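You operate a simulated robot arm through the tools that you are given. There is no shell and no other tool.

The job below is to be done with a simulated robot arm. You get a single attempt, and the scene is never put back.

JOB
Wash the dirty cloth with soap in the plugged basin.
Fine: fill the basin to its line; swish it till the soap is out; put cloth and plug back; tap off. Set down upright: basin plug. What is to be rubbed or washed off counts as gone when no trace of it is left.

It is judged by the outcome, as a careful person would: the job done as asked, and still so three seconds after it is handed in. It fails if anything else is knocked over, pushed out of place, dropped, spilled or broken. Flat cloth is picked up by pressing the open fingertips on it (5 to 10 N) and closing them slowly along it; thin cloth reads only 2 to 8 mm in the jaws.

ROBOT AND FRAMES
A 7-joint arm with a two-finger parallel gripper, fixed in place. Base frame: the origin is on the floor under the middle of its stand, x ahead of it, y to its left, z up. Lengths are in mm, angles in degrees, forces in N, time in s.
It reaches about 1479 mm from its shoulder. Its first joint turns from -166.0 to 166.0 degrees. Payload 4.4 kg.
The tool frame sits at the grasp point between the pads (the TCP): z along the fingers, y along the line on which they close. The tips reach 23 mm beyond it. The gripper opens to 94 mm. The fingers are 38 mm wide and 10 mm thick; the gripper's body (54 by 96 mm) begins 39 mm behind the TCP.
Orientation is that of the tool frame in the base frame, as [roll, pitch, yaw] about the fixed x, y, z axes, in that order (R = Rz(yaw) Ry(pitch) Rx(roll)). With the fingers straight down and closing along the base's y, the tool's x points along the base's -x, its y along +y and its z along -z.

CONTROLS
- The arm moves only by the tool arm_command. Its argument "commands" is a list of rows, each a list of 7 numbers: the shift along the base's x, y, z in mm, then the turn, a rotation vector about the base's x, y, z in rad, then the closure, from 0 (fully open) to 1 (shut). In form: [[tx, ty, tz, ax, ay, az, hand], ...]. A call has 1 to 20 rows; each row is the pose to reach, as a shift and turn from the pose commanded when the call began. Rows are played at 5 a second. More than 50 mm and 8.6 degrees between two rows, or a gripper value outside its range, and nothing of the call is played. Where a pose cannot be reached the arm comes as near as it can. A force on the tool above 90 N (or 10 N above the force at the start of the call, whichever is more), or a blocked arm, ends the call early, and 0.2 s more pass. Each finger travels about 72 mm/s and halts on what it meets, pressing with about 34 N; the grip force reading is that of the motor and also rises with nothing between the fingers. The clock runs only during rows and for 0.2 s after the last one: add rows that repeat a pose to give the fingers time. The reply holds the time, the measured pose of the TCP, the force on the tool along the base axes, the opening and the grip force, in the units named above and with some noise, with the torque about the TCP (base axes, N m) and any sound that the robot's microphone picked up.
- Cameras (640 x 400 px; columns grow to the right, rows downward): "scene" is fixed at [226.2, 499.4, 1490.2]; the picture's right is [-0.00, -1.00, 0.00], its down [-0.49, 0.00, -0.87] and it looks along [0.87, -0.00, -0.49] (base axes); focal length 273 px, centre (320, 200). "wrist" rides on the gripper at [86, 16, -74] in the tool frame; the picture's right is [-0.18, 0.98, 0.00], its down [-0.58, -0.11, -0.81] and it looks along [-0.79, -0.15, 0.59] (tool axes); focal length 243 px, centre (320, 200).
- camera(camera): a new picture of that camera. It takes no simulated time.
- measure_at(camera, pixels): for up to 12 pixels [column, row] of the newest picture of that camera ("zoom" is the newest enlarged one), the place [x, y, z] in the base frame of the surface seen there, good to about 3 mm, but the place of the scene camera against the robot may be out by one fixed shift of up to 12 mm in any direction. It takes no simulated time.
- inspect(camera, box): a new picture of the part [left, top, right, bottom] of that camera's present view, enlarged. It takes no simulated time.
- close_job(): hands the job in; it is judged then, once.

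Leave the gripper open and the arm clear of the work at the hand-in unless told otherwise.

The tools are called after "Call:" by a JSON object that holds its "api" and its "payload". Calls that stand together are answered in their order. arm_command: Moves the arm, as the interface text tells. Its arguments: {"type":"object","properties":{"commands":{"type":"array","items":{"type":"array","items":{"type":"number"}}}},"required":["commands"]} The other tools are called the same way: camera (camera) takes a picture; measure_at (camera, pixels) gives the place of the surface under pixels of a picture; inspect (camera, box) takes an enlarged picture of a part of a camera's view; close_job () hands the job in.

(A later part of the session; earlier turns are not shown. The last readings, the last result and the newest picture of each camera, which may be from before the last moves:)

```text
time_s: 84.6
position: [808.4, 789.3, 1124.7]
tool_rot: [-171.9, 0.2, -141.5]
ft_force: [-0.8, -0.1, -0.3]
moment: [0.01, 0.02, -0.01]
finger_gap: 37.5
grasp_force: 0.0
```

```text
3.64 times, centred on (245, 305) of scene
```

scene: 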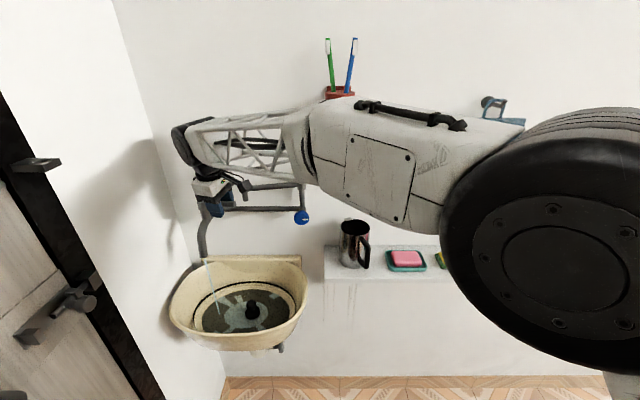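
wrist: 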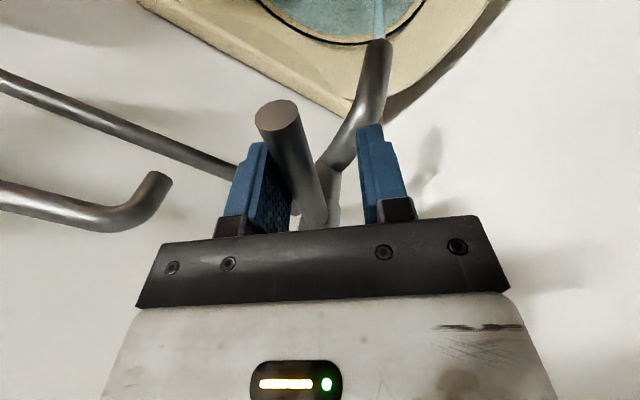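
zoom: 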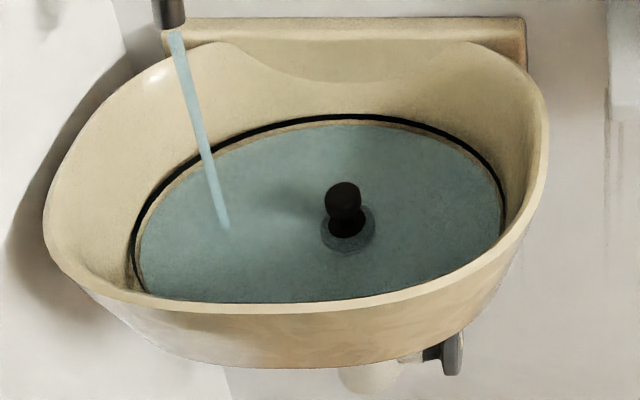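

The water has risen above the plug's disc. Its back edge is at row ~124 and the line at ~116, so roughly 8 mm to go. Holding 2.6 s more.

Call:
{"api": "arm_command", "payload": {"commands": [[0, 0, 0, 0, 0, 0, 0.6], [0, 0, 0, 0, 0, 0, 0.6], [0, 0, 0, 0, 0, 0, 0.6], [0, 0, 0, 0, 0, 0, 0.6], [0, 0, 0, 0, 0, 0, 0.6], [0, 0, 0, 0, 0, 0, 0.6], [0, 0, 0, 0, 0, 0, 0.6], [0, 0, 0, 0, 0, 0, 0.6], [0, 0, 0, 0, 0, 0, 0.6], [0, 0, 0, 0, 0, 0, 0.6], [0, 0, 0, 0, 0, 0, 0.6], [0, 0, 0, 0, 0, 0, 0.6]]}}

Call:
{"api": "inspect", "payload": {"camera": "scene", "box": [200, 270, 300, 330]}}

Call:
{"api": "inspect", "payload": {"camera": "scene", "box": [180, 250, 310, 360]}}

```text
time_s: 87.2
position: [807.5, 789.5, 1123.6]
tool_rot: [-172.0, 0.1, -141.5]
ft_force: [-0.6, 0.2, 0.1]
moment: [0.0, -0.01, 0.02]
finger_gap: 37.6
grasp_force: 0.1
```

```text
6.40 times, centred on (250, 300) of scene
```

zoom: 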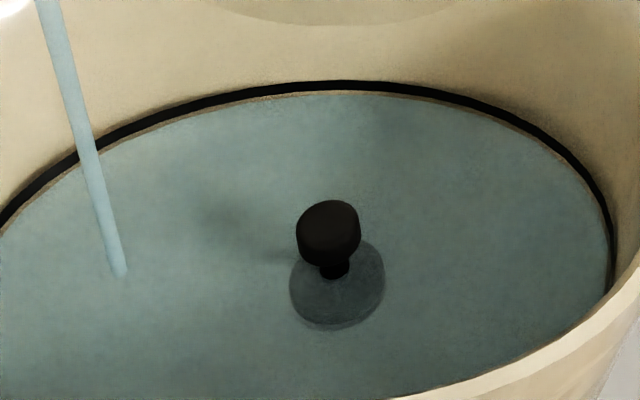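

```text
3.64 times, centred on (245, 305) of scene
```

zoom: 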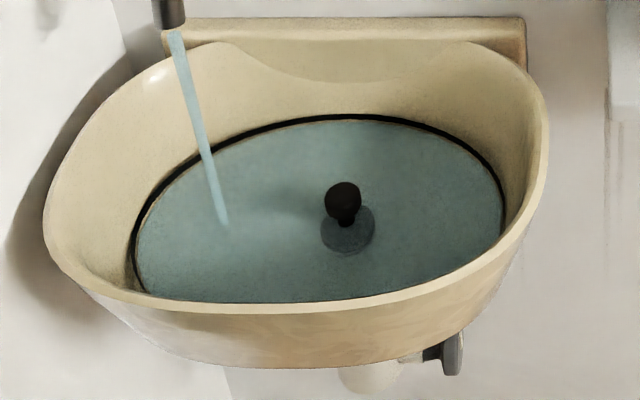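

The water is rising faster than I judged, and its edge is now just below the bottom of the line. I'll take out the slack in the cage and start swinging the lever back, then check the level partway.

Call:
{"api": "arm_command", "payload": {"commands": [[0, 0, 0, 0, 0, 0, 0.66], [0, 0, 0, 0, 0, 0, 0.72], [4, -7, 0, 0, 0, 0.12, 0.72], [8, -14, 0, 0, 0, 0.24, 0.72], [13, -21, 0, 0, 0, 0.36, 0.72], [19, -26.5, 0, 0, 0, 0.48, 0.72], [26, -31, 0, 0, 0, 0.6, 0.72], [34, -34.5, 0, 0, 0, 0.7, 0.72]]}}

Call:
{"api": "inspect", "payload": {"camera": "scene", "box": [200, 270, 300, 330]}}

Call:
{"api": "camera", "payload": {"camera": "wrist"}}

```text
time_s: 89.0
position: [839.3, 754.6, 1124.4]
tool_rot: [-172.0, 0.0, -101.4]
ft_force: [0.2, -0.6, 0.3]
moment: [0.0, 0.02, 0.03]
finger_gap: 26.4
grasp_force: 0.4
```

```text
6.40 times, centred on (250, 300) of scene
```

zoom: 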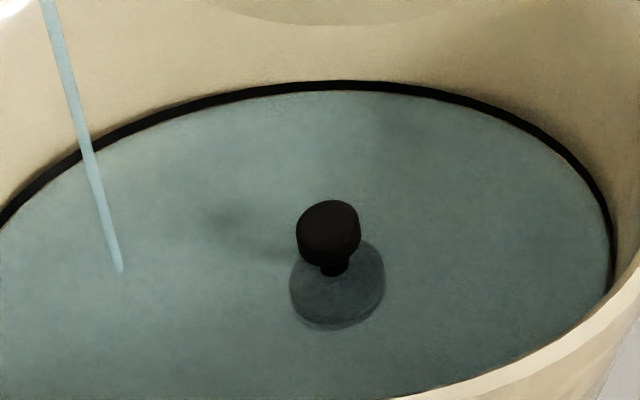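

```text
taken
```

wrist: 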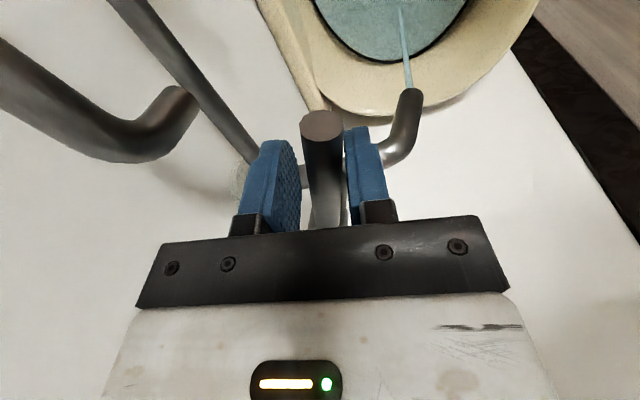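

The water just touches the line's lower edge with the flow now reduced. Holding about 2 s at this low flow to bring it to mid-line.

Call:
{"api": "arm_command", "payload": {"commands": [[0, 0, 0, 0, 0, 0, 0.72], [0, 0, 0, 0, 0, 0, 0.72], [0, 0, 0, 0, 0, 0, 0.72], [0, 0, 0, 0, 0, 0, 0.72], [0, 0, 0, 0, 0, 0, 0.72], [0, 0, 0, 0, 0, 0, 0.72], [0, 0, 0, 0, 0, 0, 0.72], [0, 0, 0, 0, 0, 0, 0.72]]}}

Call:
{"api": "inspect", "payload": {"camera": "scene", "box": [225, 275, 275, 295]}}

Call:
{"api": "inspect", "payload": {"camera": "scene", "box": [200, 270, 300, 330]}}

```text
time_s: 90.8
position: [839.9, 755.1, 1123.9]
tool_rot: [-172.0, 0.1, -101.3]
ft_force: [0.9, 0.2, -0.5]
moment: [-0.03, 0.0, -0.02]
finger_gap: 26.1
grasp_force: 0.1
```

```text
12.80 times, centred on (250, 285) of scene
```

zoom: 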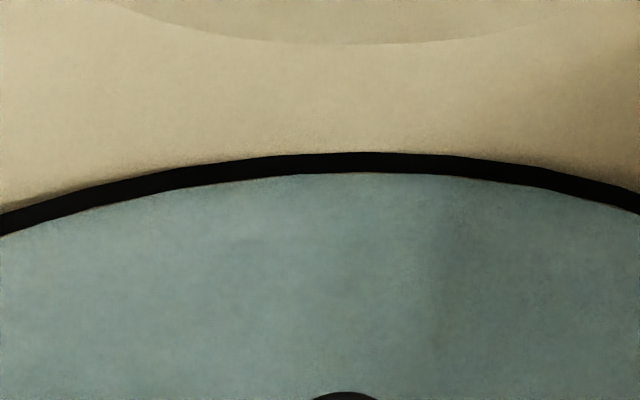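

```text
6.40 times, centred on (250, 300) of scene
```

zoom: 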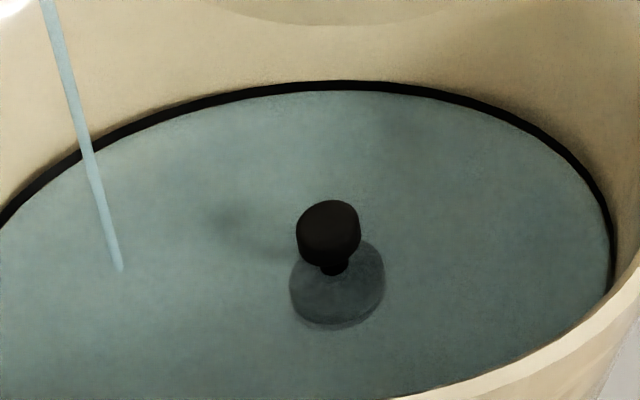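

The surface is at the line's lower edge (row 172 of 152–172). About 3 mm more brings it to mid-line. Holding 3.8 s at this low flow.

Call:
{"api": "arm_command", "payload": {"commands": [[0, 0, 0, 0, 0, 0, 0.72], [0, 0, 0, 0, 0, 0, 0.72], [0, 0, 0, 0, 0, 0, 0.72], [0, 0, 0, 0, 0, 0, 0.72], [0, 0, 0, 0, 0, 0, 0.72], [0, 0, 0, 0, 0, 0, 0.72], [0, 0, 0, 0, 0, 0, 0.72], [0, 0, 0, 0, 0, 0, 0.72], [0, 0, 0, 0, 0, 0, 0.72], [0, 0, 0, 0, 0, 0, 0.72], [0, 0, 0, 0, 0, 0, 0.72], [0, 0, 0, 0, 0, 0, 0.72], [0, 0, 0, 0, 0, 0, 0.72], [0, 0, 0, 0, 0, 0, 0.72], [0, 0, 0, 0, 0, 0, 0.72], [0, 0, 0, 0, 0, 0, 0.72], [0, 0, 0, 0, 0, 0, 0.72], [0, 0, 0, 0, 0, 0, 0.72]]}}

Call:
{"api": "inspect", "payload": {"camera": "scene", "box": [225, 275, 275, 295]}}

Call:
{"api": "inspect", "payload": {"camera": "scene", "box": [180, 250, 310, 360]}}

```text
time_s: 94.6
position: [841.2, 754.9, 1123.6]
tool_rot: [-172.0, 0.0, -101.4]
ft_force: [-0.1, 0.9, 0.3]
moment: [0.01, 0.0, 0.01]
finger_gap: 26.4
grasp_force: 0.0
```

```text
12.80 times, centred on (250, 285) of scene
```

zoom: 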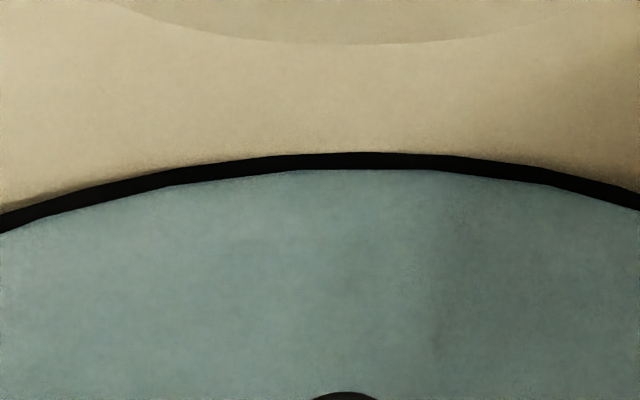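

```text
3.64 times, centred on (245, 305) of scene
```

zoom: 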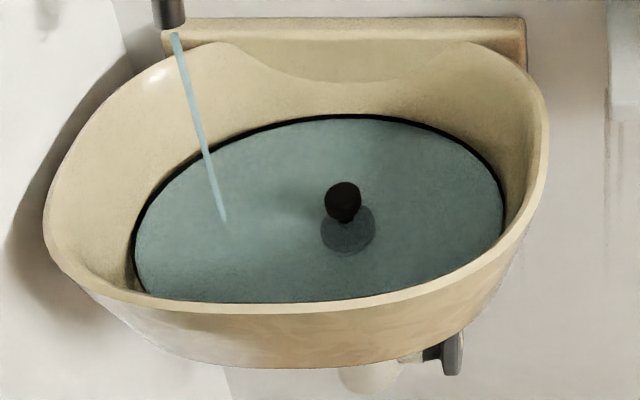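

Rising about 0.2 mm/s, now inside the line's lower part. I'll wait 8 s more at this trickle for mid-line.

Call:
{"api": "arm_command", "payload": {"commands": [[0, 0, 0, 0, 0, 0, 0.72], [0, 0, 0, 0, 0, 0, 0.72], [0, 0, 0, 0, 0, 0, 0.72], [0, 0, 0, 0, 0, 0, 0.72], [0, 0, 0, 0, 0, 0, 0.72], [0, 0, 0, 0, 0, 0, 0.72], [0, 0, 0, 0, 0, 0, 0.72], [0, 0, 0, 0, 0, 0, 0.72], [0, 0, 0, 0, 0, 0, 0.72], [0, 0, 0, 0, 0, 0, 0.72], [0, 0, 0, 0, 0, 0, 0.72], [0, 0, 0, 0, 0, 0, 0.72], [0, 0, 0, 0, 0, 0, 0.72], [0, 0, 0, 0, 0, 0, 0.72], [0, 0, 0, 0, 0, 0, 0.72], [0, 0, 0, 0, 0, 0, 0.72], [0, 0, 0, 0, 0, 0, 0.72], [0, 0, 0, 0, 0, 0, 0.72], [0, 0, 0, 0, 0, 0, 0.72], [0, 0, 0, 0, 0, 0, 0.72]]}}

Call:
{"api": "inspect", "payload": {"camera": "scene", "box": [225, 275, 275, 295]}}

```text
time_s: 98.8
position: [841.1, 754.9, 1124.8]
tool_rot: [-171.9, 0.2, -101.4]
ft_force: [-0.2, 0.9, 0.2]
moment: [-0.01, 0.02, 0.02]
finger_gap: 26.2
grasp_force: 0.0
```

```text
12.80 times, centred on (250, 285) of scene
```

zoom: 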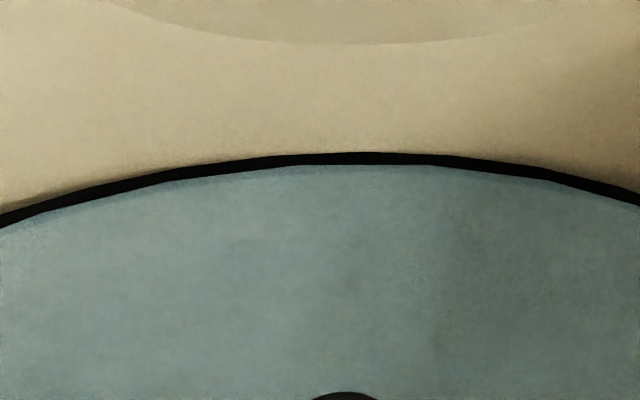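

The level is about at mid-line (line now visible from row 152 to 165). Closing the lever back to its original direction in small steps.

Call:
{"api": "arm_command", "payload": {"commands": [[8, -1.3, 0, 0, 0, 0.07, 0.72], [15, -2.3, 0, 0, 0, 0.14, 0.72], [20.5, -2.8, 0, 0, 0, 0.2, 0.72], [24.5, -2.8, 0, 0, 0, 0.2, 0.72], [26, -2.8, 0, 0, 0, 0.2, 0.72], [26, -2.8, 0, 0, 0, 0.2, 0.72]]}}

Call:
{"api": "camera", "payload": {"camera": "wrist"}}

Call:
{"api": "inspect", "payload": {"camera": "scene", "box": [180, 210, 310, 320]}}

```text
time_s: 100.2
position: [867.5, 751.5, 1123.4]
tool_rot: [-172.0, 0.1, -89.9]
ft_force: [-16.1, 2.6, 1.4]
moment: [0.08, 0.15, 0.23]
finger_gap: 33.5
grasp_force: 7.6
```

```text
taken
```

wrist: 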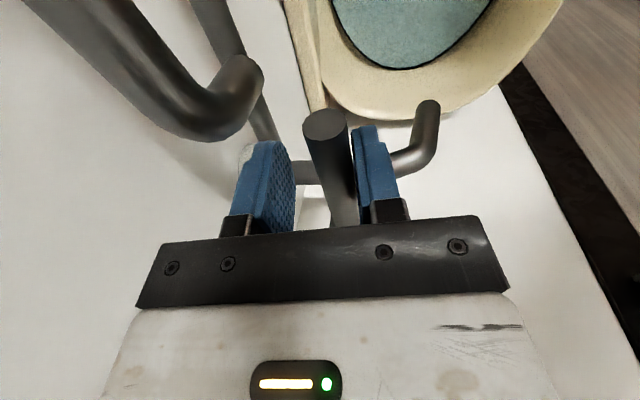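

```text
3.64 times, centred on (245, 265) of scene
```

zoom: 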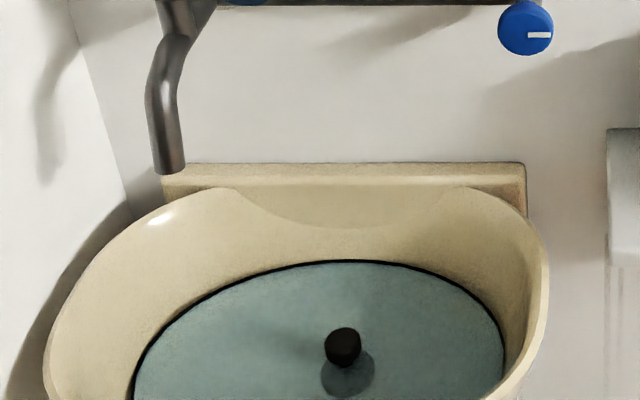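

The stream has stopped and the lever is against its stop (16 N). I'll ease off, open the fingers fully, and lift straight up clear.

Call:
{"api": "arm_command", "payload": {"commands": [[-3, 0, 0, 0, 0, 0, 0.68], [-5, 0, 0, 0, 0, 0, 0.5], [-5, 0, 0, 0, 0, 0, 0.3], [-5, 0, 0, 0, 0, 0, 0], [-5, 0, 0, 0, 0, 0, 0], [-5, 0, 15, 0, 0, 0, 0], [-5, 0, 40, 0, 0, 0, 0], [-5, 0, 75, 0, 0, 0, 0], [-5, 0, 105, 0, 0, 0, 0], [-40, 0, 125, 0, 0, 0, 0], [-80, 0, 130, 0, 0, 0, 0], [-120, 0, 130, 0, 0, 0, 0], [-160, 0, 130, 0, 0, 0, 0], [-160, 0, 130, 0, 0, 0, 0]]}}

Call:
{"api": "camera", "payload": {"camera": "wrist"}}

Call:
{"api": "inspect", "payload": {"camera": "scene", "box": [150, 150, 330, 360]}}

Call:
{"api": "inspect", "payload": {"camera": "scene", "box": [225, 275, 275, 295]}}

```text
time_s: 103.2
position: [704.9, 754.8, 1255.0]
tool_rot: [-172.1, 0.1, -89.9]
ft_force: [-0.3, 0.4, -0.7]
moment: [0.01, -0.02, 0.04]
finger_gap: 94.0
grasp_force: 0.0
```

```text
taken
```

wrist: 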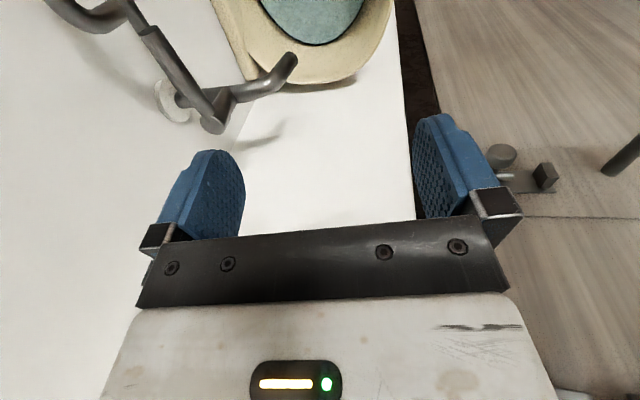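

```text
1.90 times, centred on (240, 255) of scene
```

zoom: 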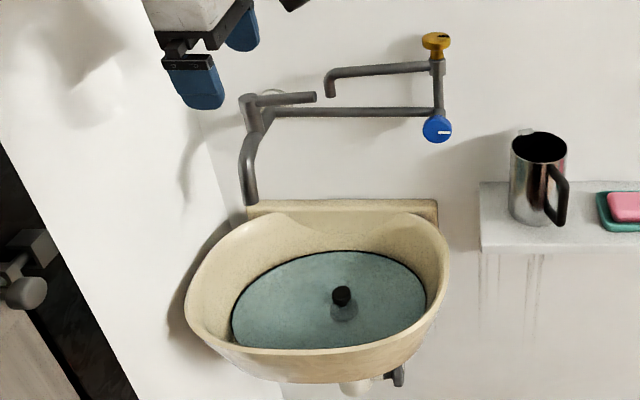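

```text
12.80 times, centred on (250, 285) of scene
```

zoom: 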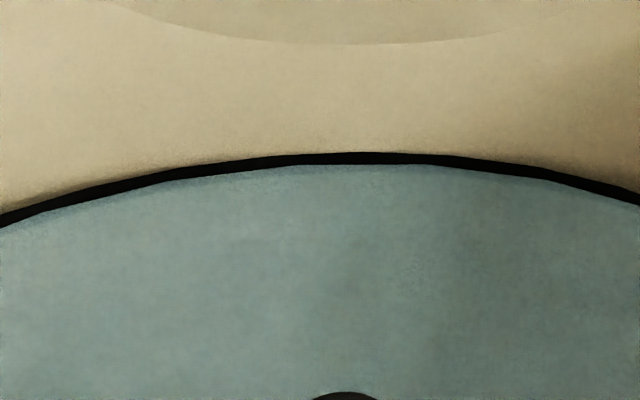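

The basin is filled to its line, the tap is off and the lever is back. Next come the cloth and soap. I'll move to the cloth end of the shelf, keeping the yaw so the fingers can close across the cloth's short side (along x).

Call:
{"api": "arm_command", "payload": {"commands": [[0, -20, 0, 0, 0, 0, 0], [0, -60, 0, 0, 0, 0, 0], [0, -105, 0, 0, 0, 0, 0], [0, -150, 0, 0, 0, 0, 0], [0, -195, -5, 0, 0, 0, 0], [0, -240, -10, 0, 0, 0, 0], [0, -285, -15, 0, 0, 0, 0], [0, -330, -20, 0, 0, 0, 0], [0, -375, -25, 0, 0, 0, 0], [0, -420, -30, 0, 0, 0, 0], [0, -465, -35, 0, 0, 0, 0], [0, -510, -40, 0, 0, 0, 0], [0, -555, -45, 0, 0, 0, 0], [0, -600, -50, 0, 0, 0, 0], [0, -645, -55, 0, 0, 0, 0], [0, -690, -60, 0, 0, 0, 0], [0, -735, -65, 0, 0, 0, 0], [0, -780, -70, 0, 0, 0, 0], [0, -815, -75, 0, 0, 0, 0], [0, -830, -80, 0, 0, 0, 0]]}}

Call:
{"api": "camera", "payload": {"camera": "wrist"}}

Call:
{"api": "camera", "payload": {"camera": "scene"}}

```text
time_s: 107.4
position: [707.8, -78.2, 1173.7]
tool_rot: [-172.0, 0.2, -89.9]
ft_force: [-0.4, 0.5, -0.9]
moment: [0.01, -0.02, -0.03]
finger_gap: 94.0
grasp_force: 0.1
```

```text
taken
```

wrist: 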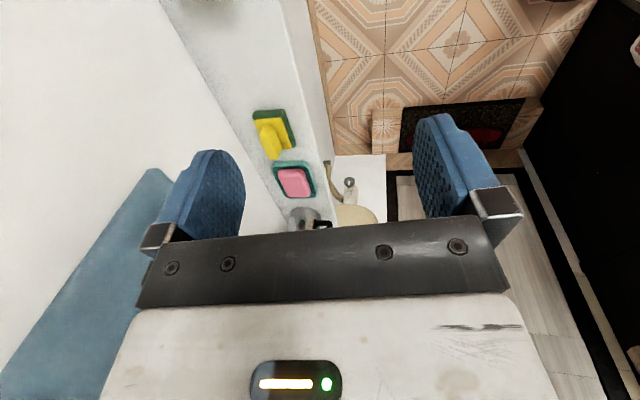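

```text
taken
```

scene: 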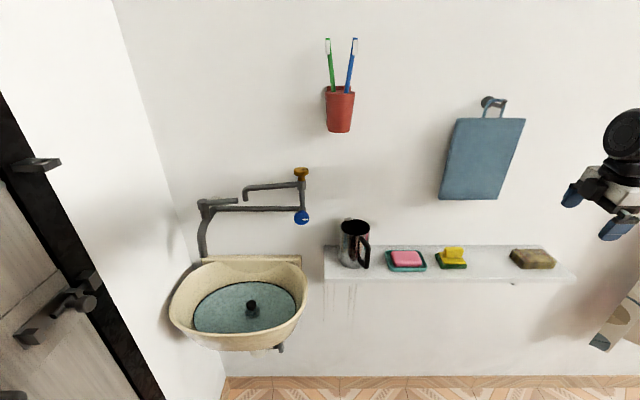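

The water level is holding at the line. I'll enlarge the cloth and soap in the scene view and measure their corners.

Call:
{"api": "inspect", "payload": {"camera": "scene", "box": [490, 235, 580, 285]}}

Call:
{"api": "measure_at", "payload": {"camera": "zoom", "pixels": [[150, 110], [375, 100], [465, 180], [215, 195], [215, 230], [460, 220], [300, 150], [150, 140], [420, 140], [185, 160], [340, 185], [260, 105]]}}

Call:
{"api": "inspect", "payload": {"camera": "scene", "box": [375, 235, 475, 285]}}

Call:
{"api": "measure_at", "payload": {"camera": "zoom", "pixels": [[120, 90], [270, 90], [290, 165], [125, 170], [205, 125], [80, 85], [90, 225], [315, 205], [205, 185], [205, 95], [300, 90], [205, 225]]}}

```text
7.11 times, centred on (535, 260) of scene
```

zoom: 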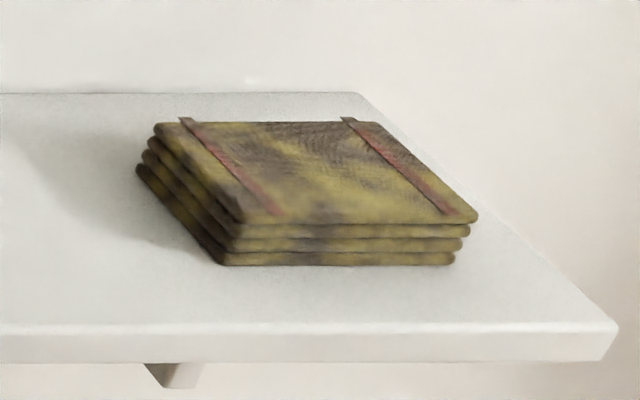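

```text
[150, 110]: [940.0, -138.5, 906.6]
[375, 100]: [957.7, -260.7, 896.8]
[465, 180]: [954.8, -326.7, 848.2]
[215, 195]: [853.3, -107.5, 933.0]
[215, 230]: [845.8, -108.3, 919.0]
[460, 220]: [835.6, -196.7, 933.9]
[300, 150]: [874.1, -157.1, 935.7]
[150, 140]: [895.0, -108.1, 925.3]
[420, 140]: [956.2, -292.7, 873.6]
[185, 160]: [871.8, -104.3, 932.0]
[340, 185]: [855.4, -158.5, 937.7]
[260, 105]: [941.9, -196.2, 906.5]
```

```text
6.40 times, centred on (425, 260) of scene
```

zoom: 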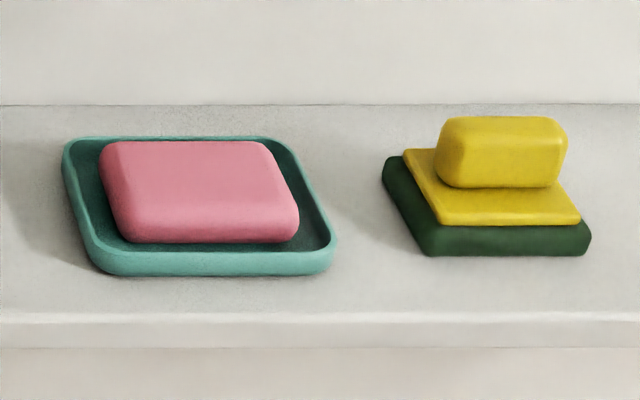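

```text
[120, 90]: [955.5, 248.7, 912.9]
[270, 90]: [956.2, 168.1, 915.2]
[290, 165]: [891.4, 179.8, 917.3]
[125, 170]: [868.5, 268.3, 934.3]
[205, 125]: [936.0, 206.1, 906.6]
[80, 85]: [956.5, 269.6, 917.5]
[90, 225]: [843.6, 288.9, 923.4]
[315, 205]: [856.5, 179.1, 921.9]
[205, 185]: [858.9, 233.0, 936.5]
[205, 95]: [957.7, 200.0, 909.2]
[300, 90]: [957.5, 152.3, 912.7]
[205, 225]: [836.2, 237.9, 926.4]
```

The cloth is a folded 4-layer stack, about 52 mm (x) by 92 mm (y) by 30 mm high, centred near (857, −151). The pink soap bar lies in a teal dish around (860, 230). I'll bring the hand upright above the cloth.

Call:
{"api": "arm_command", "payload": {"commands": [[25, -12, -20, 0, 0.0233, 0, 0], [50, -24, -42, 0, 0.0465, 0, 0], [75, -36, -64, 0, 0.07, 0, 0], [100, -48, -88, 0, 0.093, 0, 0], [125, -60, -112, 0, 0.1163, 0, 0], [142, -68, -128, 0, 0.13, 0, 0], [150, -73, -134, 0, 0.1396, 0, 0], [150, -73, -134, 0, 0.1396, 0, 0]]}}

Call:
{"api": "camera", "payload": {"camera": "wrist"}}

Call:
{"api": "camera", "payload": {"camera": "scene"}}

```text
time_s: 109.2
position: [858.3, -151.5, 1037.5]
tool_rot: [-180.0, 0.1, -90.0]
ft_force: [-0.3, -0.2, -1.0]
moment: [0.0, 0.0, 0.0]
finger_gap: 94.2
grasp_force: 0.1
```

```text
taken
```

wrist: 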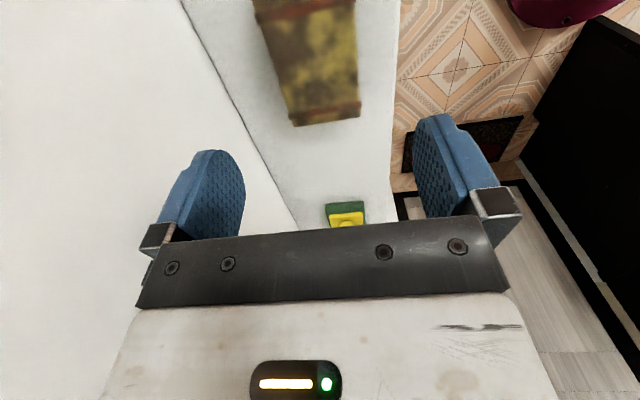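

```text
taken
```

scene: 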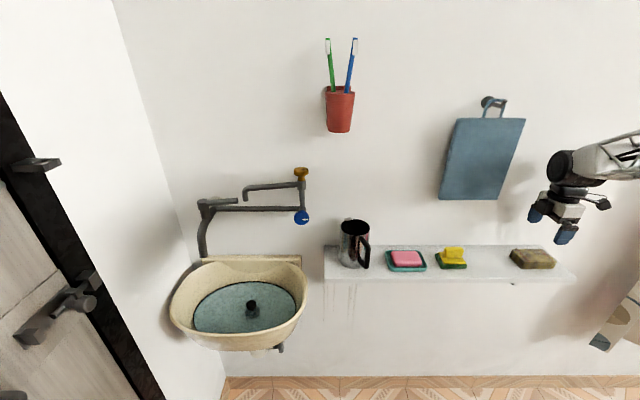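

The cloth appears at (255–360, 0–125) in the wrist view. I'll measure its edges.

Call:
{"api": "measure_at", "payload": {"camera": "wrist", "pixels": [[297, 116], [355, 108], [325, 105], [290, 80], [350, 75], [270, 20], [350, 20], [310, 50], [310, 10], [325, 120], [380, 60], [262, 12]]}}

Call:
{"api": "inspect", "payload": {"camera": "wrist", "box": [230, 0, 400, 140]}}

```text
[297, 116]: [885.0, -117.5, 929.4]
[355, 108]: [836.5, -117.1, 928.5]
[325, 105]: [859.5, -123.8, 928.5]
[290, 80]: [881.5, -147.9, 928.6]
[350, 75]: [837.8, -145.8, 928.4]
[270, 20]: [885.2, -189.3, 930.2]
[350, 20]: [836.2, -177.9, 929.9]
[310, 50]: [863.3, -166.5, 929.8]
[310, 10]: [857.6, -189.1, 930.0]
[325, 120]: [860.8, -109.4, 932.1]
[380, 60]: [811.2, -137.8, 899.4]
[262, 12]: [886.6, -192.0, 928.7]
```

```text
2.86 times, centred on (315, 70) of wrist
```

zoom: 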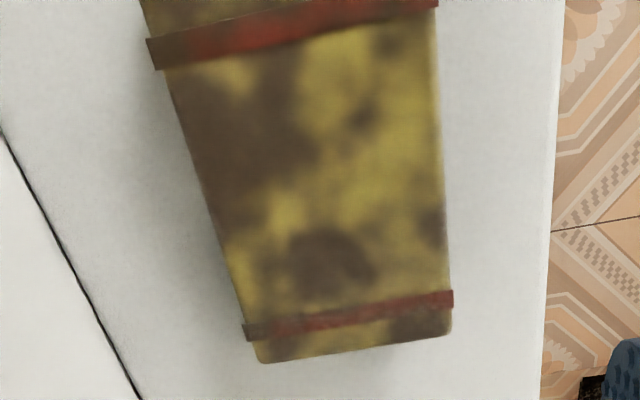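

The cloth spans x 834–887, y −107 to −197, top at z≈929. I'll descend with the fingers straddling it to TCP z≈931 (tips 9 mm above the shelf), so its underside stays exposed.

Call:
{"api": "arm_command", "payload": {"commands": [[3.5, -1, -25, 0, 0, 0, 0], [3.5, -1, -55, 0, 0, 0, 0], [3.5, -1, -80, 0, 0, 0, 0], [3.5, -1, -97, 0, 0, 0, 0], [3.5, -1, -106, 0, 0, 0, 0], [3.5, -1, -109, 0, 0, 0, 0], [3.5, -1, -109, 0, 0, 0, 0]]}}

Call:
{"api": "camera", "payload": {"camera": "wrist"}}

Call:
{"api": "inspect", "payload": {"camera": "scene", "box": [480, 140, 640, 290]}}

```text
time_s: 110.8
position: [861.1, -152.2, 930.0]
tool_rot: [180.0, 0.1, -90.0]
ft_force: [0.6, 0.5, 0.1]
moment: [0.0, 0.0, -0.04]
finger_gap: 93.8
grasp_force: 0.1
```

```text
taken
```

wrist: 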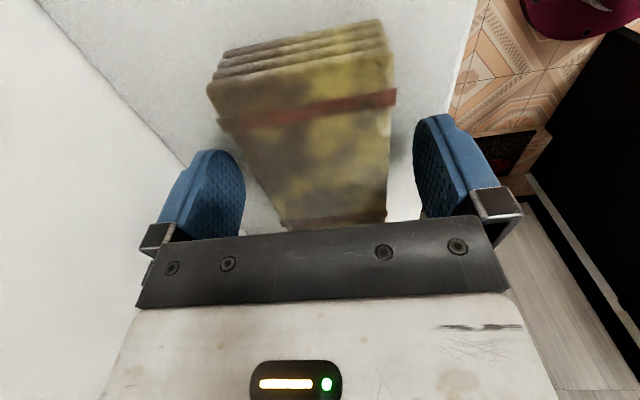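

```text
2.67 times, centred on (560, 215) of scene
```

zoom: 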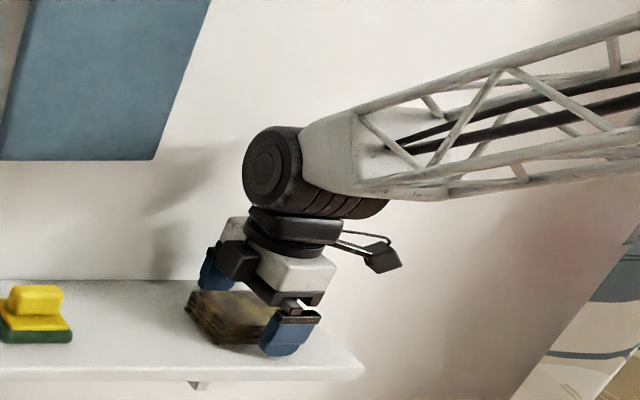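

The cloth lies centred between the fingers. Closing slowly.

Call:
{"api": "arm_command", "payload": {"commands": [[0, 0, 0, 0, 0, 0, 0.2], [0, 0, 0, 0, 0, 0, 0.3], [0, 0, 0, 0, 0, 0, 0.4], [0, 0, 0, 0, 0, 0, 0.5], [0, 0, 0, 0, 0, 0, 0.6], [0, 0, 0, 0, 0, 0, 0.7], [0, 0, 0, 0, 0, 0, 0.7]]}}

Call:
{"api": "camera", "payload": {"camera": "wrist"}}

Call:
{"api": "inspect", "payload": {"camera": "scene", "box": [480, 190, 600, 290]}}

```text
time_s: 112.4
position: [861.2, -152.6, 930.5]
tool_rot: [-179.9, 0.1, -90.0]
ft_force: [1.0, -0.3, 1.4]
moment: [0.02, -0.04, 0.03]
finger_gap: 61.4
grasp_force: 33.8
```

```text
taken
```

wrist: 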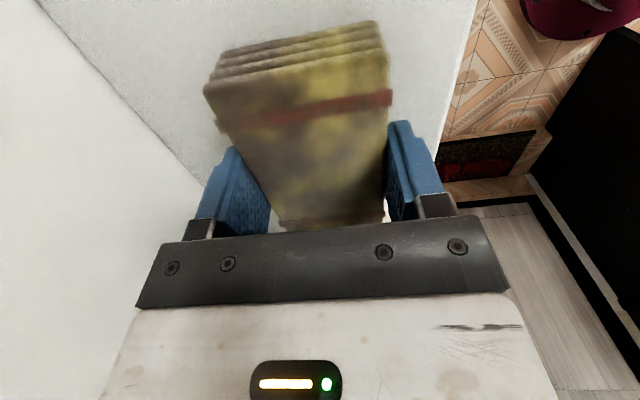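

```text
4.00 times, centred on (540, 240) of scene
```

zoom: 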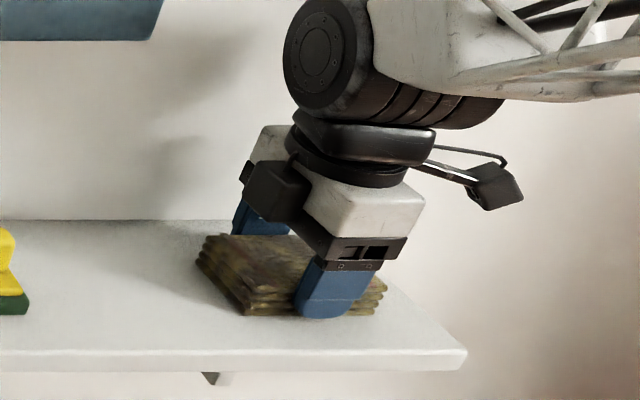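

The jaws stopped at 61 mm with a firm 34 N; the stack behaves as one block. A slow test lift comes next.

Call:
{"api": "arm_command", "payload": {"commands": [[0, 0, 0, 0, 0, 0, 1], [0, 0, 1, 0, 0, 0, 1], [0, 0, 2, 0, 0, 0, 1], [0, 0, 4, 0, 0, 0, 1], [0, 0, 7, 0, 0, 0, 1], [0, 0, 11, 0, 0, 0, 1], [0, 0, 16, 0, 0, 0, 1], [0, 0, 20, 0, 0, 0, 1], [0, 0, 20, 0, 0, 0, 1]]}}

Call:
{"api": "camera", "payload": {"camera": "wrist"}}

Call:
{"api": "inspect", "payload": {"camera": "scene", "box": [480, 190, 600, 290]}}

```text
time_s: 114.4
position: [861.5, -152.4, 950.8]
tool_rot: [179.9, 0.1, -90.0]
ft_force: [0.1, 0.5, -1.2]
moment: [-0.01, -0.02, 0.0]
finger_gap: 61.2
grasp_force: 34.0
```

```text
taken
```

wrist: 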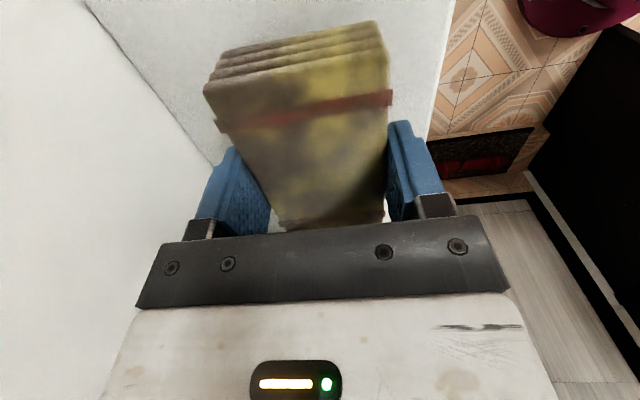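

```text
4.00 times, centred on (540, 240) of scene
```

zoom: 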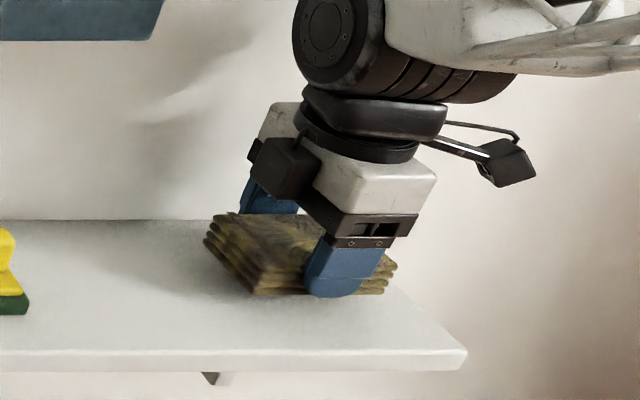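

The cloth is held firmly and level. The soap bar lies on the way, so I'll first press and rub the cloth's underside gently on the soap in its dish, then go on to the basin. I'll go up and back, clear of the towel, along to y=230.

Call:
{"api": "arm_command", "payload": {"commands": [[0, 0, 5, 0, 0, 0, 1], [0, 0, 15, 0, 0, 0, 1], [-5, 0, 28, 0, 0, 0, 1], [-15, 0, 42, 0, 0, 0, 1], [-30, 0, 55, 0, 0, 0, 1], [-48, 2, 64, 0, 0, 0, 1], [-66, 8, 69, 0, 0, 0, 1], [-82, 18, 70, 0, 0, 0, 1], [-95, 32, 70, 0, 0, 0, 1], [-104, 50, 70, 0, 0, 0, 1], [-109, 72, 70, 0, 0, 0, 1], [-110, 96, 70, 0, 0, 0, 1], [-110, 121, 70, 0, 0, 0, 1], [-110, 146, 70, 0, 0, 0, 1], [-110, 171, 70, 0, 0, 0, 1], [-110, 196, 70, 0, 0, 0, 1], [-110, 221, 70, 0, 0, 0, 1], [-110, 246, 70, 0, 0, 0, 1], [-110, 268, 70, 0, 0, 0, 1], [-110, 288, 70, 0, 0, 0, 1]]}}

Call:
{"api": "arm_command", "payload": {"commands": [[0, 18, 0, 0, 0, 0, 1], [0, 36, 0, 0, 0, 0, 1], [0, 54, 0, 0, 0, 0, 1], [0, 70, 0, 0, 0, 0, 1], [0, 82, 0, 0, 0, 0, 1], [0, 89, 0, 0, 0, 0, 1], [0, 92, 0, 0, 0, 0, 1], [0, 92, 0, 0, 0, 0, 1]]}}

Call:
{"api": "camera", "payload": {"camera": "wrist"}}

Call:
{"api": "camera", "payload": {"camera": "scene"}}

```text
time_s: 118.6
position: [752.7, 137.3, 1018.6]
tool_rot: [180.0, 0.2, -89.9]
ft_force: [-0.7, 0.1, -1.0]
moment: [0.0, 0.03, -0.02]
finger_gap: 61.3
grasp_force: 33.6
```

```text
time_s: 120.4
position: [751.2, 228.5, 1020.7]
tool_rot: [-180.0, 0.1, -90.1]
ft_force: [0.4, 0.3, -0.2]
moment: [0.01, -0.01, -0.01]
finger_gap: 61.5
grasp_force: 33.8
```

```text
taken
```

wrist: 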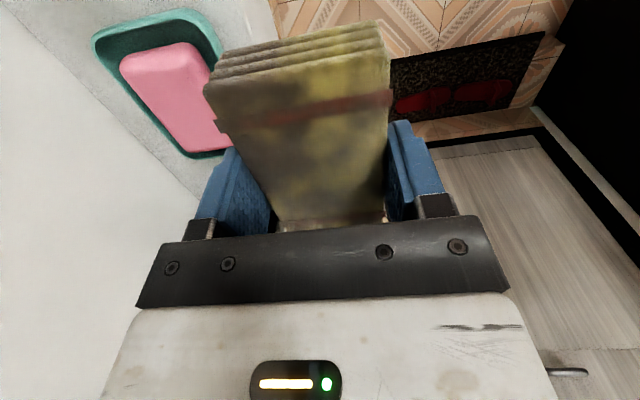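

```text
taken
```

scene: 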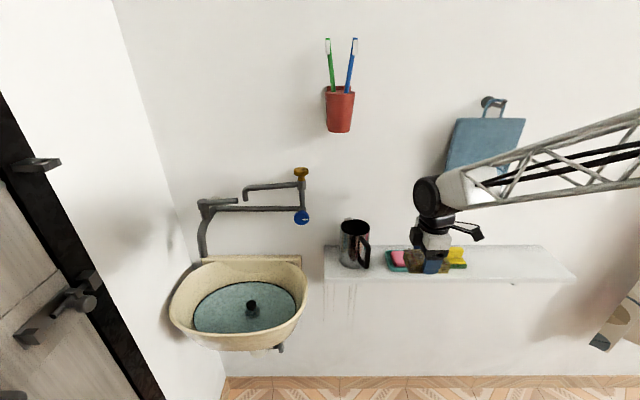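

The soap and dish are visible at (90–230, 10–155) in the wrist view. I'll measure them precisely.

Call:
{"api": "measure_at", "payload": {"camera": "wrist", "pixels": [[125, 65], [195, 45], [200, 75], [170, 75], [180, 140], [215, 130], [150, 100], [205, 110], [95, 40], [210, 15], [165, 55], [195, 155]]}}

Call:
{"api": "inspect", "payload": {"camera": "wrist", "box": [60, 0, 260, 180]}}

```text
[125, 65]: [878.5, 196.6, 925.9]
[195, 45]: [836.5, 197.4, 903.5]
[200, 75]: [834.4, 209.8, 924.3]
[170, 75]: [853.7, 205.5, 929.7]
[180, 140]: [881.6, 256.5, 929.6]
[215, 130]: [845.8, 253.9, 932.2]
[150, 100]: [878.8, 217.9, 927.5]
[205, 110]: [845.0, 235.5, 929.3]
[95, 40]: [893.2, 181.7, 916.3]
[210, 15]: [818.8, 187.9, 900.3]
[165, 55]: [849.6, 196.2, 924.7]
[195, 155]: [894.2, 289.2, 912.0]
```

```text
2.22 times, centred on (160, 90) of wrist
```

zoom: 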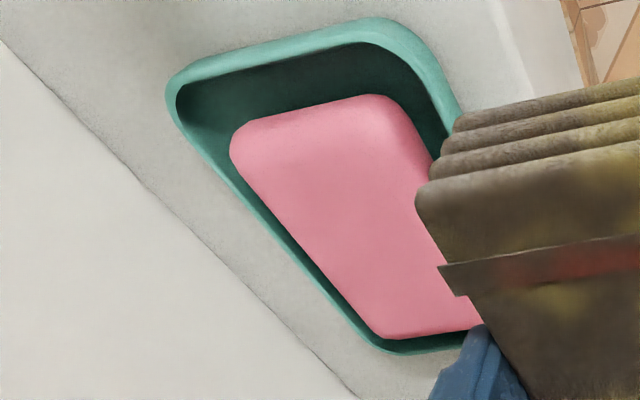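

The soap's top is at z≈929.5, centre about (859, 236). Moving the cloth above it, then lowering to just above contact.

Call:
{"api": "arm_command", "payload": {"commands": [[8, 0, 0, 0, 0, 0, 1], [22, 1, 0, 0, 0, 0, 1], [40, 2, 0, 0, 0, 0, 1], [60, 3, 0, 0, 0, 0, 1], [80, 4, 0, 0, 0, 0, 1], [96, 5, -3, 0, 0, 0, 1], [105, 6, -8, 0, 0, 0, 1], [108.5, 6, -16, 0, 0, 0, 1], [108.5, 6, -26, 0, 0, 0, 1], [108.5, 6, -37, 0, 0, 0, 1], [108.5, 6, -47, 0, 0, 0, 1], [108.5, 6, -53, 0, 0, 0, 1], [108.5, 6, -56, 0, 0, 0, 1]]}}

Call:
{"api": "inspect", "payload": {"camera": "scene", "box": [360, 150, 500, 290]}}

Call:
{"api": "camera", "payload": {"camera": "wrist"}}

```text
time_s: 123.2
position: [860.7, 235.2, 964.1]
tool_rot: [-180.0, 0.1, -90.0]
ft_force: [-0.8, 0.3, -0.6]
moment: [-0.02, 0.01, -0.01]
finger_gap: 61.1
grasp_force: 33.5
```

```text
2.86 times, centred on (430, 220) of scene
```

zoom: 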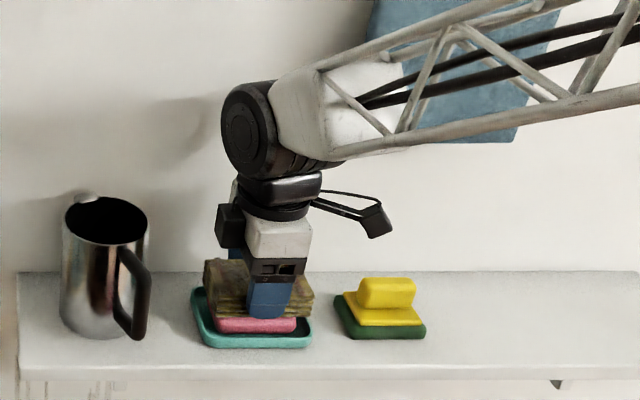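

```text
taken
```

wrist: 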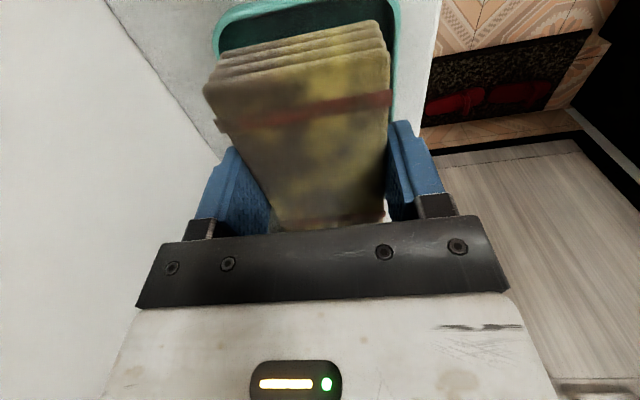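

Well aligned and clear of mug, sponge and towel. Lowering in 1 mm steps to touch the soap.

Call:
{"api": "arm_command", "payload": {"commands": [[0, 0, -1, 0, 0, 0, 1], [0, 0, -2, 0, 0, 0, 1], [0, 0, -3, 0, 0, 0, 1], [0, 0, -3, 0, 0, 0, 1]]}}

```text
time_s: 124.2
position: [859.8, 234.1, 961.4]
tool_rot: [-179.9, 0.2, -90.0]
ft_force: [0.1, 0.7, -0.6]
moment: [0.02, 0.02, 0.02]
finger_gap: 61.3
grasp_force: 34.0
```

Call:
{"api": "arm_command", "payload": {"commands": [[0, 0, -0.7, 0, 0, 0, 1], [0, 0, -1.4, 0, 0, 0, 1], [0, 0, -1.4, 0, 0, 0, 1]]}}

```text
time_s: 125.0
position: [861.5, 234.6, 960.7]
tool_rot: [-179.9, 0.1, -90.0]
ft_force: [0.4, 0.3, -0.7]
moment: [0.01, -0.02, -0.01]
finger_gap: 61.3
grasp_force: 33.7
```

Call:
{"api": "arm_command", "payload": {"commands": [[0, 0, -0.7, 0, 0, 0, 1], [0, 0, -1.4, 0, 0, 0, 1], [0, 0, -1.4, 0, 0, 0, 1]]}}

Call:
{"api": "inspect", "payload": {"camera": "scene", "box": [390, 230, 440, 280]}}

```text
time_s: 125.8
position: [860.6, 234.2, 959.7]
tool_rot: [-179.9, 0.0, -90.1]
ft_force: [0.3, 4.4, 10.9]
moment: [0.0, 0.09, -0.02]
finger_gap: 61.4
grasp_force: 34.3
```

```text
8.00 times, centred on (415, 255) of scene
```

zoom: 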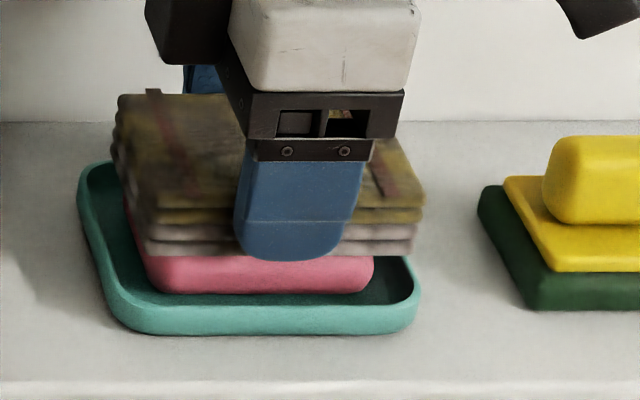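

Contact at 11 N, and the cloth's lower layers have turned pale: soap is transferring. I'll rub with very small strokes (±5 mm) at this light pressure and check that the dish stays put.

Call:
{"api": "arm_command", "payload": {"commands": [[0, 2, 0.3, 0, 0, 0, 1], [0, 5, 0.3, 0, 0, 0, 1], [0, 2, 0.3, 0, 0, 0, 1], [0, -2, 0.3, 0, 0, 0, 1], [0, -5, 0.3, 0, 0, 0, 1], [0, -2, 0.3, 0, 0, 0, 1], [0, 0, 0.3, 0, 0, 0, 1]]}}

Call:
{"api": "inspect", "payload": {"camera": "scene", "box": [390, 230, 440, 280]}}

Call:
{"api": "camera", "payload": {"camera": "wrist"}}

```text
time_s: 127.4
position: [858.8, 233.9, 959.3]
tool_rot: [-180.0, 0.1, -90.1]
ft_force: [-0.3, -0.3, -0.7]
moment: [-0.01, -0.03, 0.03]
finger_gap: 61.1
grasp_force: 34.3
```

```text
8.00 times, centred on (415, 255) of scene
```

zoom: 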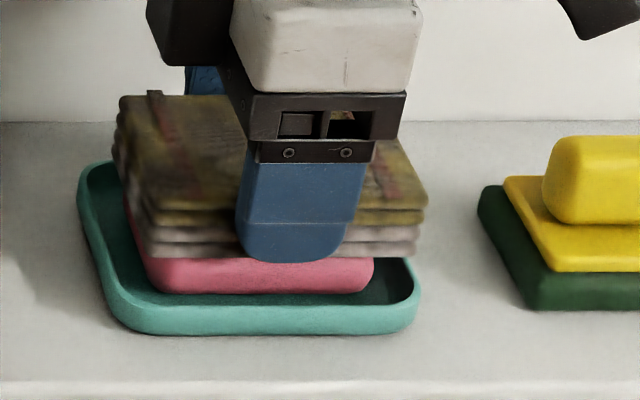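

```text
taken
```

wrist: 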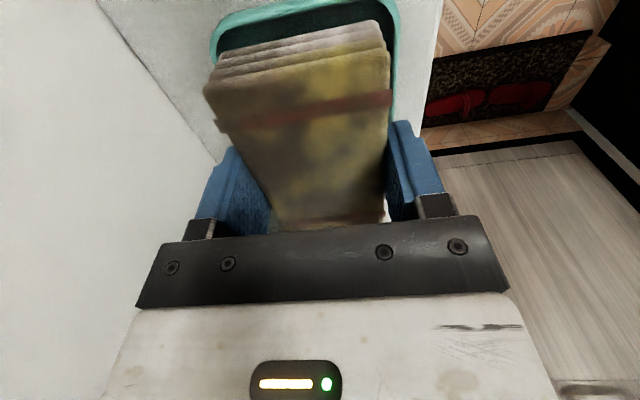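

The dish and soap haven't moved, and the two lower layers look soaped. I'll rub a little more, with slightly wider strokes in x and y, to see whether the soap spreads further.

Call:
{"api": "arm_command", "payload": {"commands": [[0, 3, -0.4, 0, 0, 0, 1], [0, 7, -0.4, 0, 0, 0, 1], [0, 3, -0.4, 0, 0, 0, 1], [0, -3, -0.4, 0, 0, 0, 1], [0, -7, -0.4, 0, 0, 0, 1], [0, -3, -0.4, 0, 0, 0, 1], [3, 0, -0.4, 0, 0, 0, 1], [6, 0, -0.4, 0, 0, 0, 1], [2, 3, -0.4, 0, 0, 0, 1], [-3, 5, -0.4, 0, 0, 0, 1], [-6, 0, -0.4, 0, 0, 0, 1], [-3, -5, -0.4, 0, 0, 0, 1], [0, 0, -0.4, 0, 0, 0, 1]]}}

Call:
{"api": "inspect", "payload": {"camera": "scene", "box": [390, 230, 440, 280]}}

Call:
{"api": "inspect", "payload": {"camera": "wrist", "box": [180, 0, 440, 230]}}

```text
time_s: 130.2
position: [860.7, 235.5, 958.9]
tool_rot: [-180.0, 0.1, -90.0]
ft_force: [-1.4, -2.6, 11.0]
moment: [-0.03, 0.05, 0.01]
finger_gap: 61.6
grasp_force: 33.6
```

```text
8.00 times, centred on (415, 255) of scene
```

zoom: 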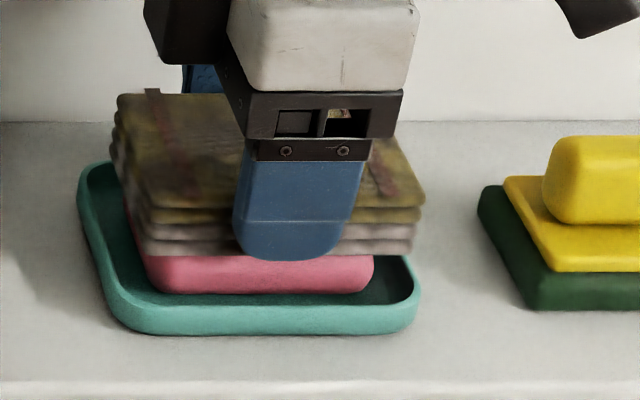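

```text
1.74 times, centred on (310, 115) of wrist
```

zoom: 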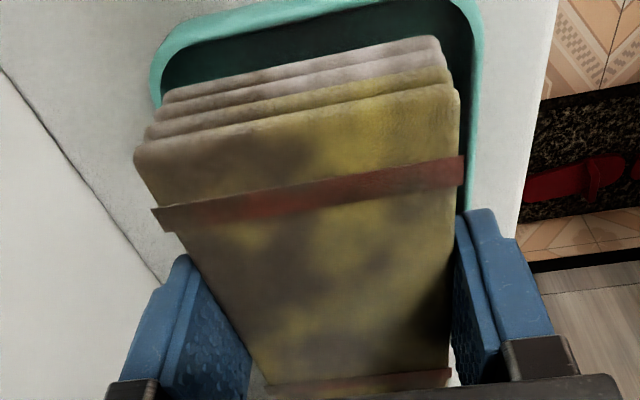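

The lower two layers are soaped while the upper two still look dirty, and the dish and soap haven't moved. I'll lift off, take the cloth to the basin, wash this half first and see how the rest responds. Lifting gently and checking the soap.

Call:
{"api": "arm_command", "payload": {"commands": [[0, 0, 2, 0, 0, 0, 1], [0, 0, 5, 0, 0, 0, 1], [0, 0, 12, 0, 0, 0, 1], [0, 0, 22, 0, 0, 0, 1], [0, 0, 34, 0, 0, 0, 1], [-8, 0, 46, 0, 0, 0, 1], [-22, 0, 56, 0, 0, 0, 1], [-42, 0, 62, 0, 0, 0, 1], [-64, 0, 65, 0, 0, 0, 1], [-86, 0, 65, 0, 0, 0, 1], [-106, 0, 65, 0, 0, 0, 1], [-122, 0, 65, 0, 0, 0, 1], [-130, 0, 65, 0, 0, 0, 1], [-130, 0, 65, 0, 0, 0, 1]]}}

Call:
{"api": "inspect", "payload": {"camera": "scene", "box": [370, 220, 480, 290]}}

Call:
{"api": "camera", "payload": {"camera": "wrist"}}

```text
time_s: 133.2
position: [729.0, 234.9, 1024.3]
tool_rot: [-179.9, 0.1, -90.0]
ft_force: [-0.4, 0.7, -0.8]
moment: [0.0, 0.01, 0.02]
finger_gap: 61.1
grasp_force: 34.2
```

```text
5.71 times, centred on (425, 255) of scene
```

zoom: 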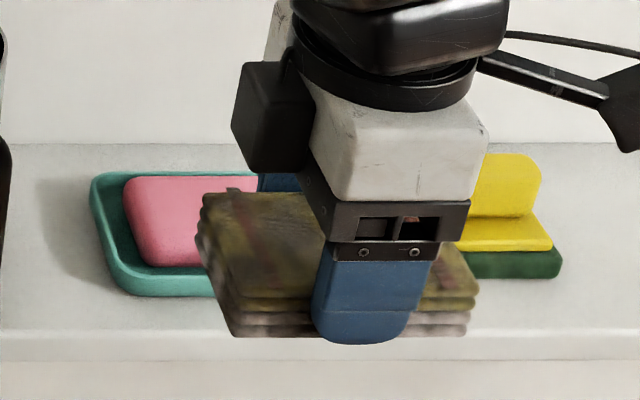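

```text
taken
```

wrist: 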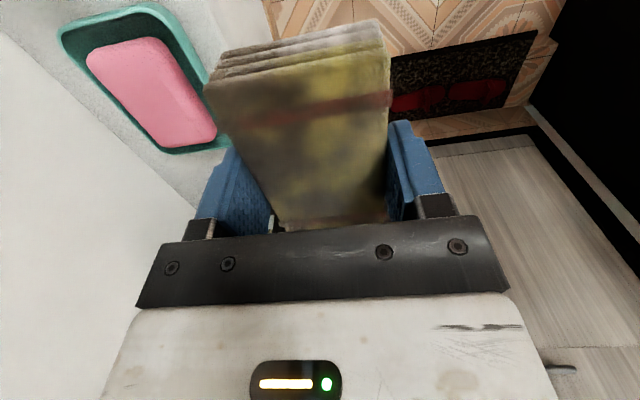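

The soap and dish are where they were. Now I'll carry the cloth toward the basin while yawing the hand round, so that inside the bowl the camera ends up on the roomy +y side. First half of the turn.

Call:
{"api": "arm_command", "payload": {"commands": [[-1, 5, 0, 0, 0, -0.06, 1], [-3, 15, 0, 0, 0, -0.18, 1], [-5, 30, 0, 0, 0, -0.31, 1], [-8, 48, 0, 0, 0, -0.45, 1], [-11, 68, 0, 0, 0, -0.59, 1], [-14, 88, 0, 0, 0, -0.73, 1], [-17, 108, 0, 0, 0, -0.87, 1], [-20, 128, 0, 0, 0, -1.01, 1], [-23, 148, 0, 0, 0, -1.15, 1], [-26, 168, 0, 0, 0, -1.29, 1], [-29, 186, 0, 0, 0, -1.42, 1], [-29, 200, 0, 0, 0, -1.52, 1], [-29, 210, 0, 0, 0, -1.5708, 1], [-29, 215, 0, 0, 0, -1.5708, 1]]}}

Call:
{"api": "camera", "payload": {"camera": "wrist"}}

```text
time_s: 136.2
position: [701.4, 450.5, 1024.1]
tool_rot: [180.0, 0.0, 180.0]
ft_force: [0.3, 0.0, -0.8]
moment: [-0.02, -0.02, -0.01]
finger_gap: 61.3
grasp_force: 33.9
```

```text
taken
```

wrist: 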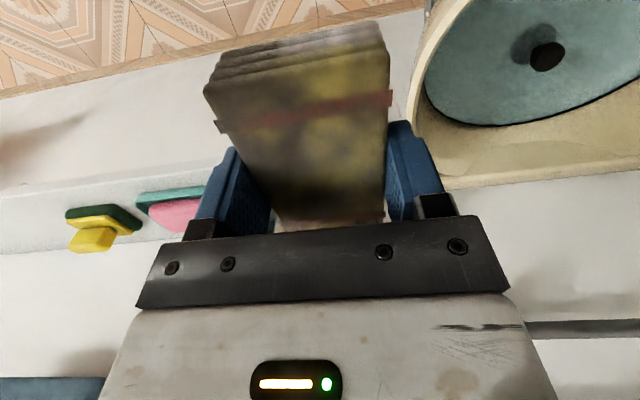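

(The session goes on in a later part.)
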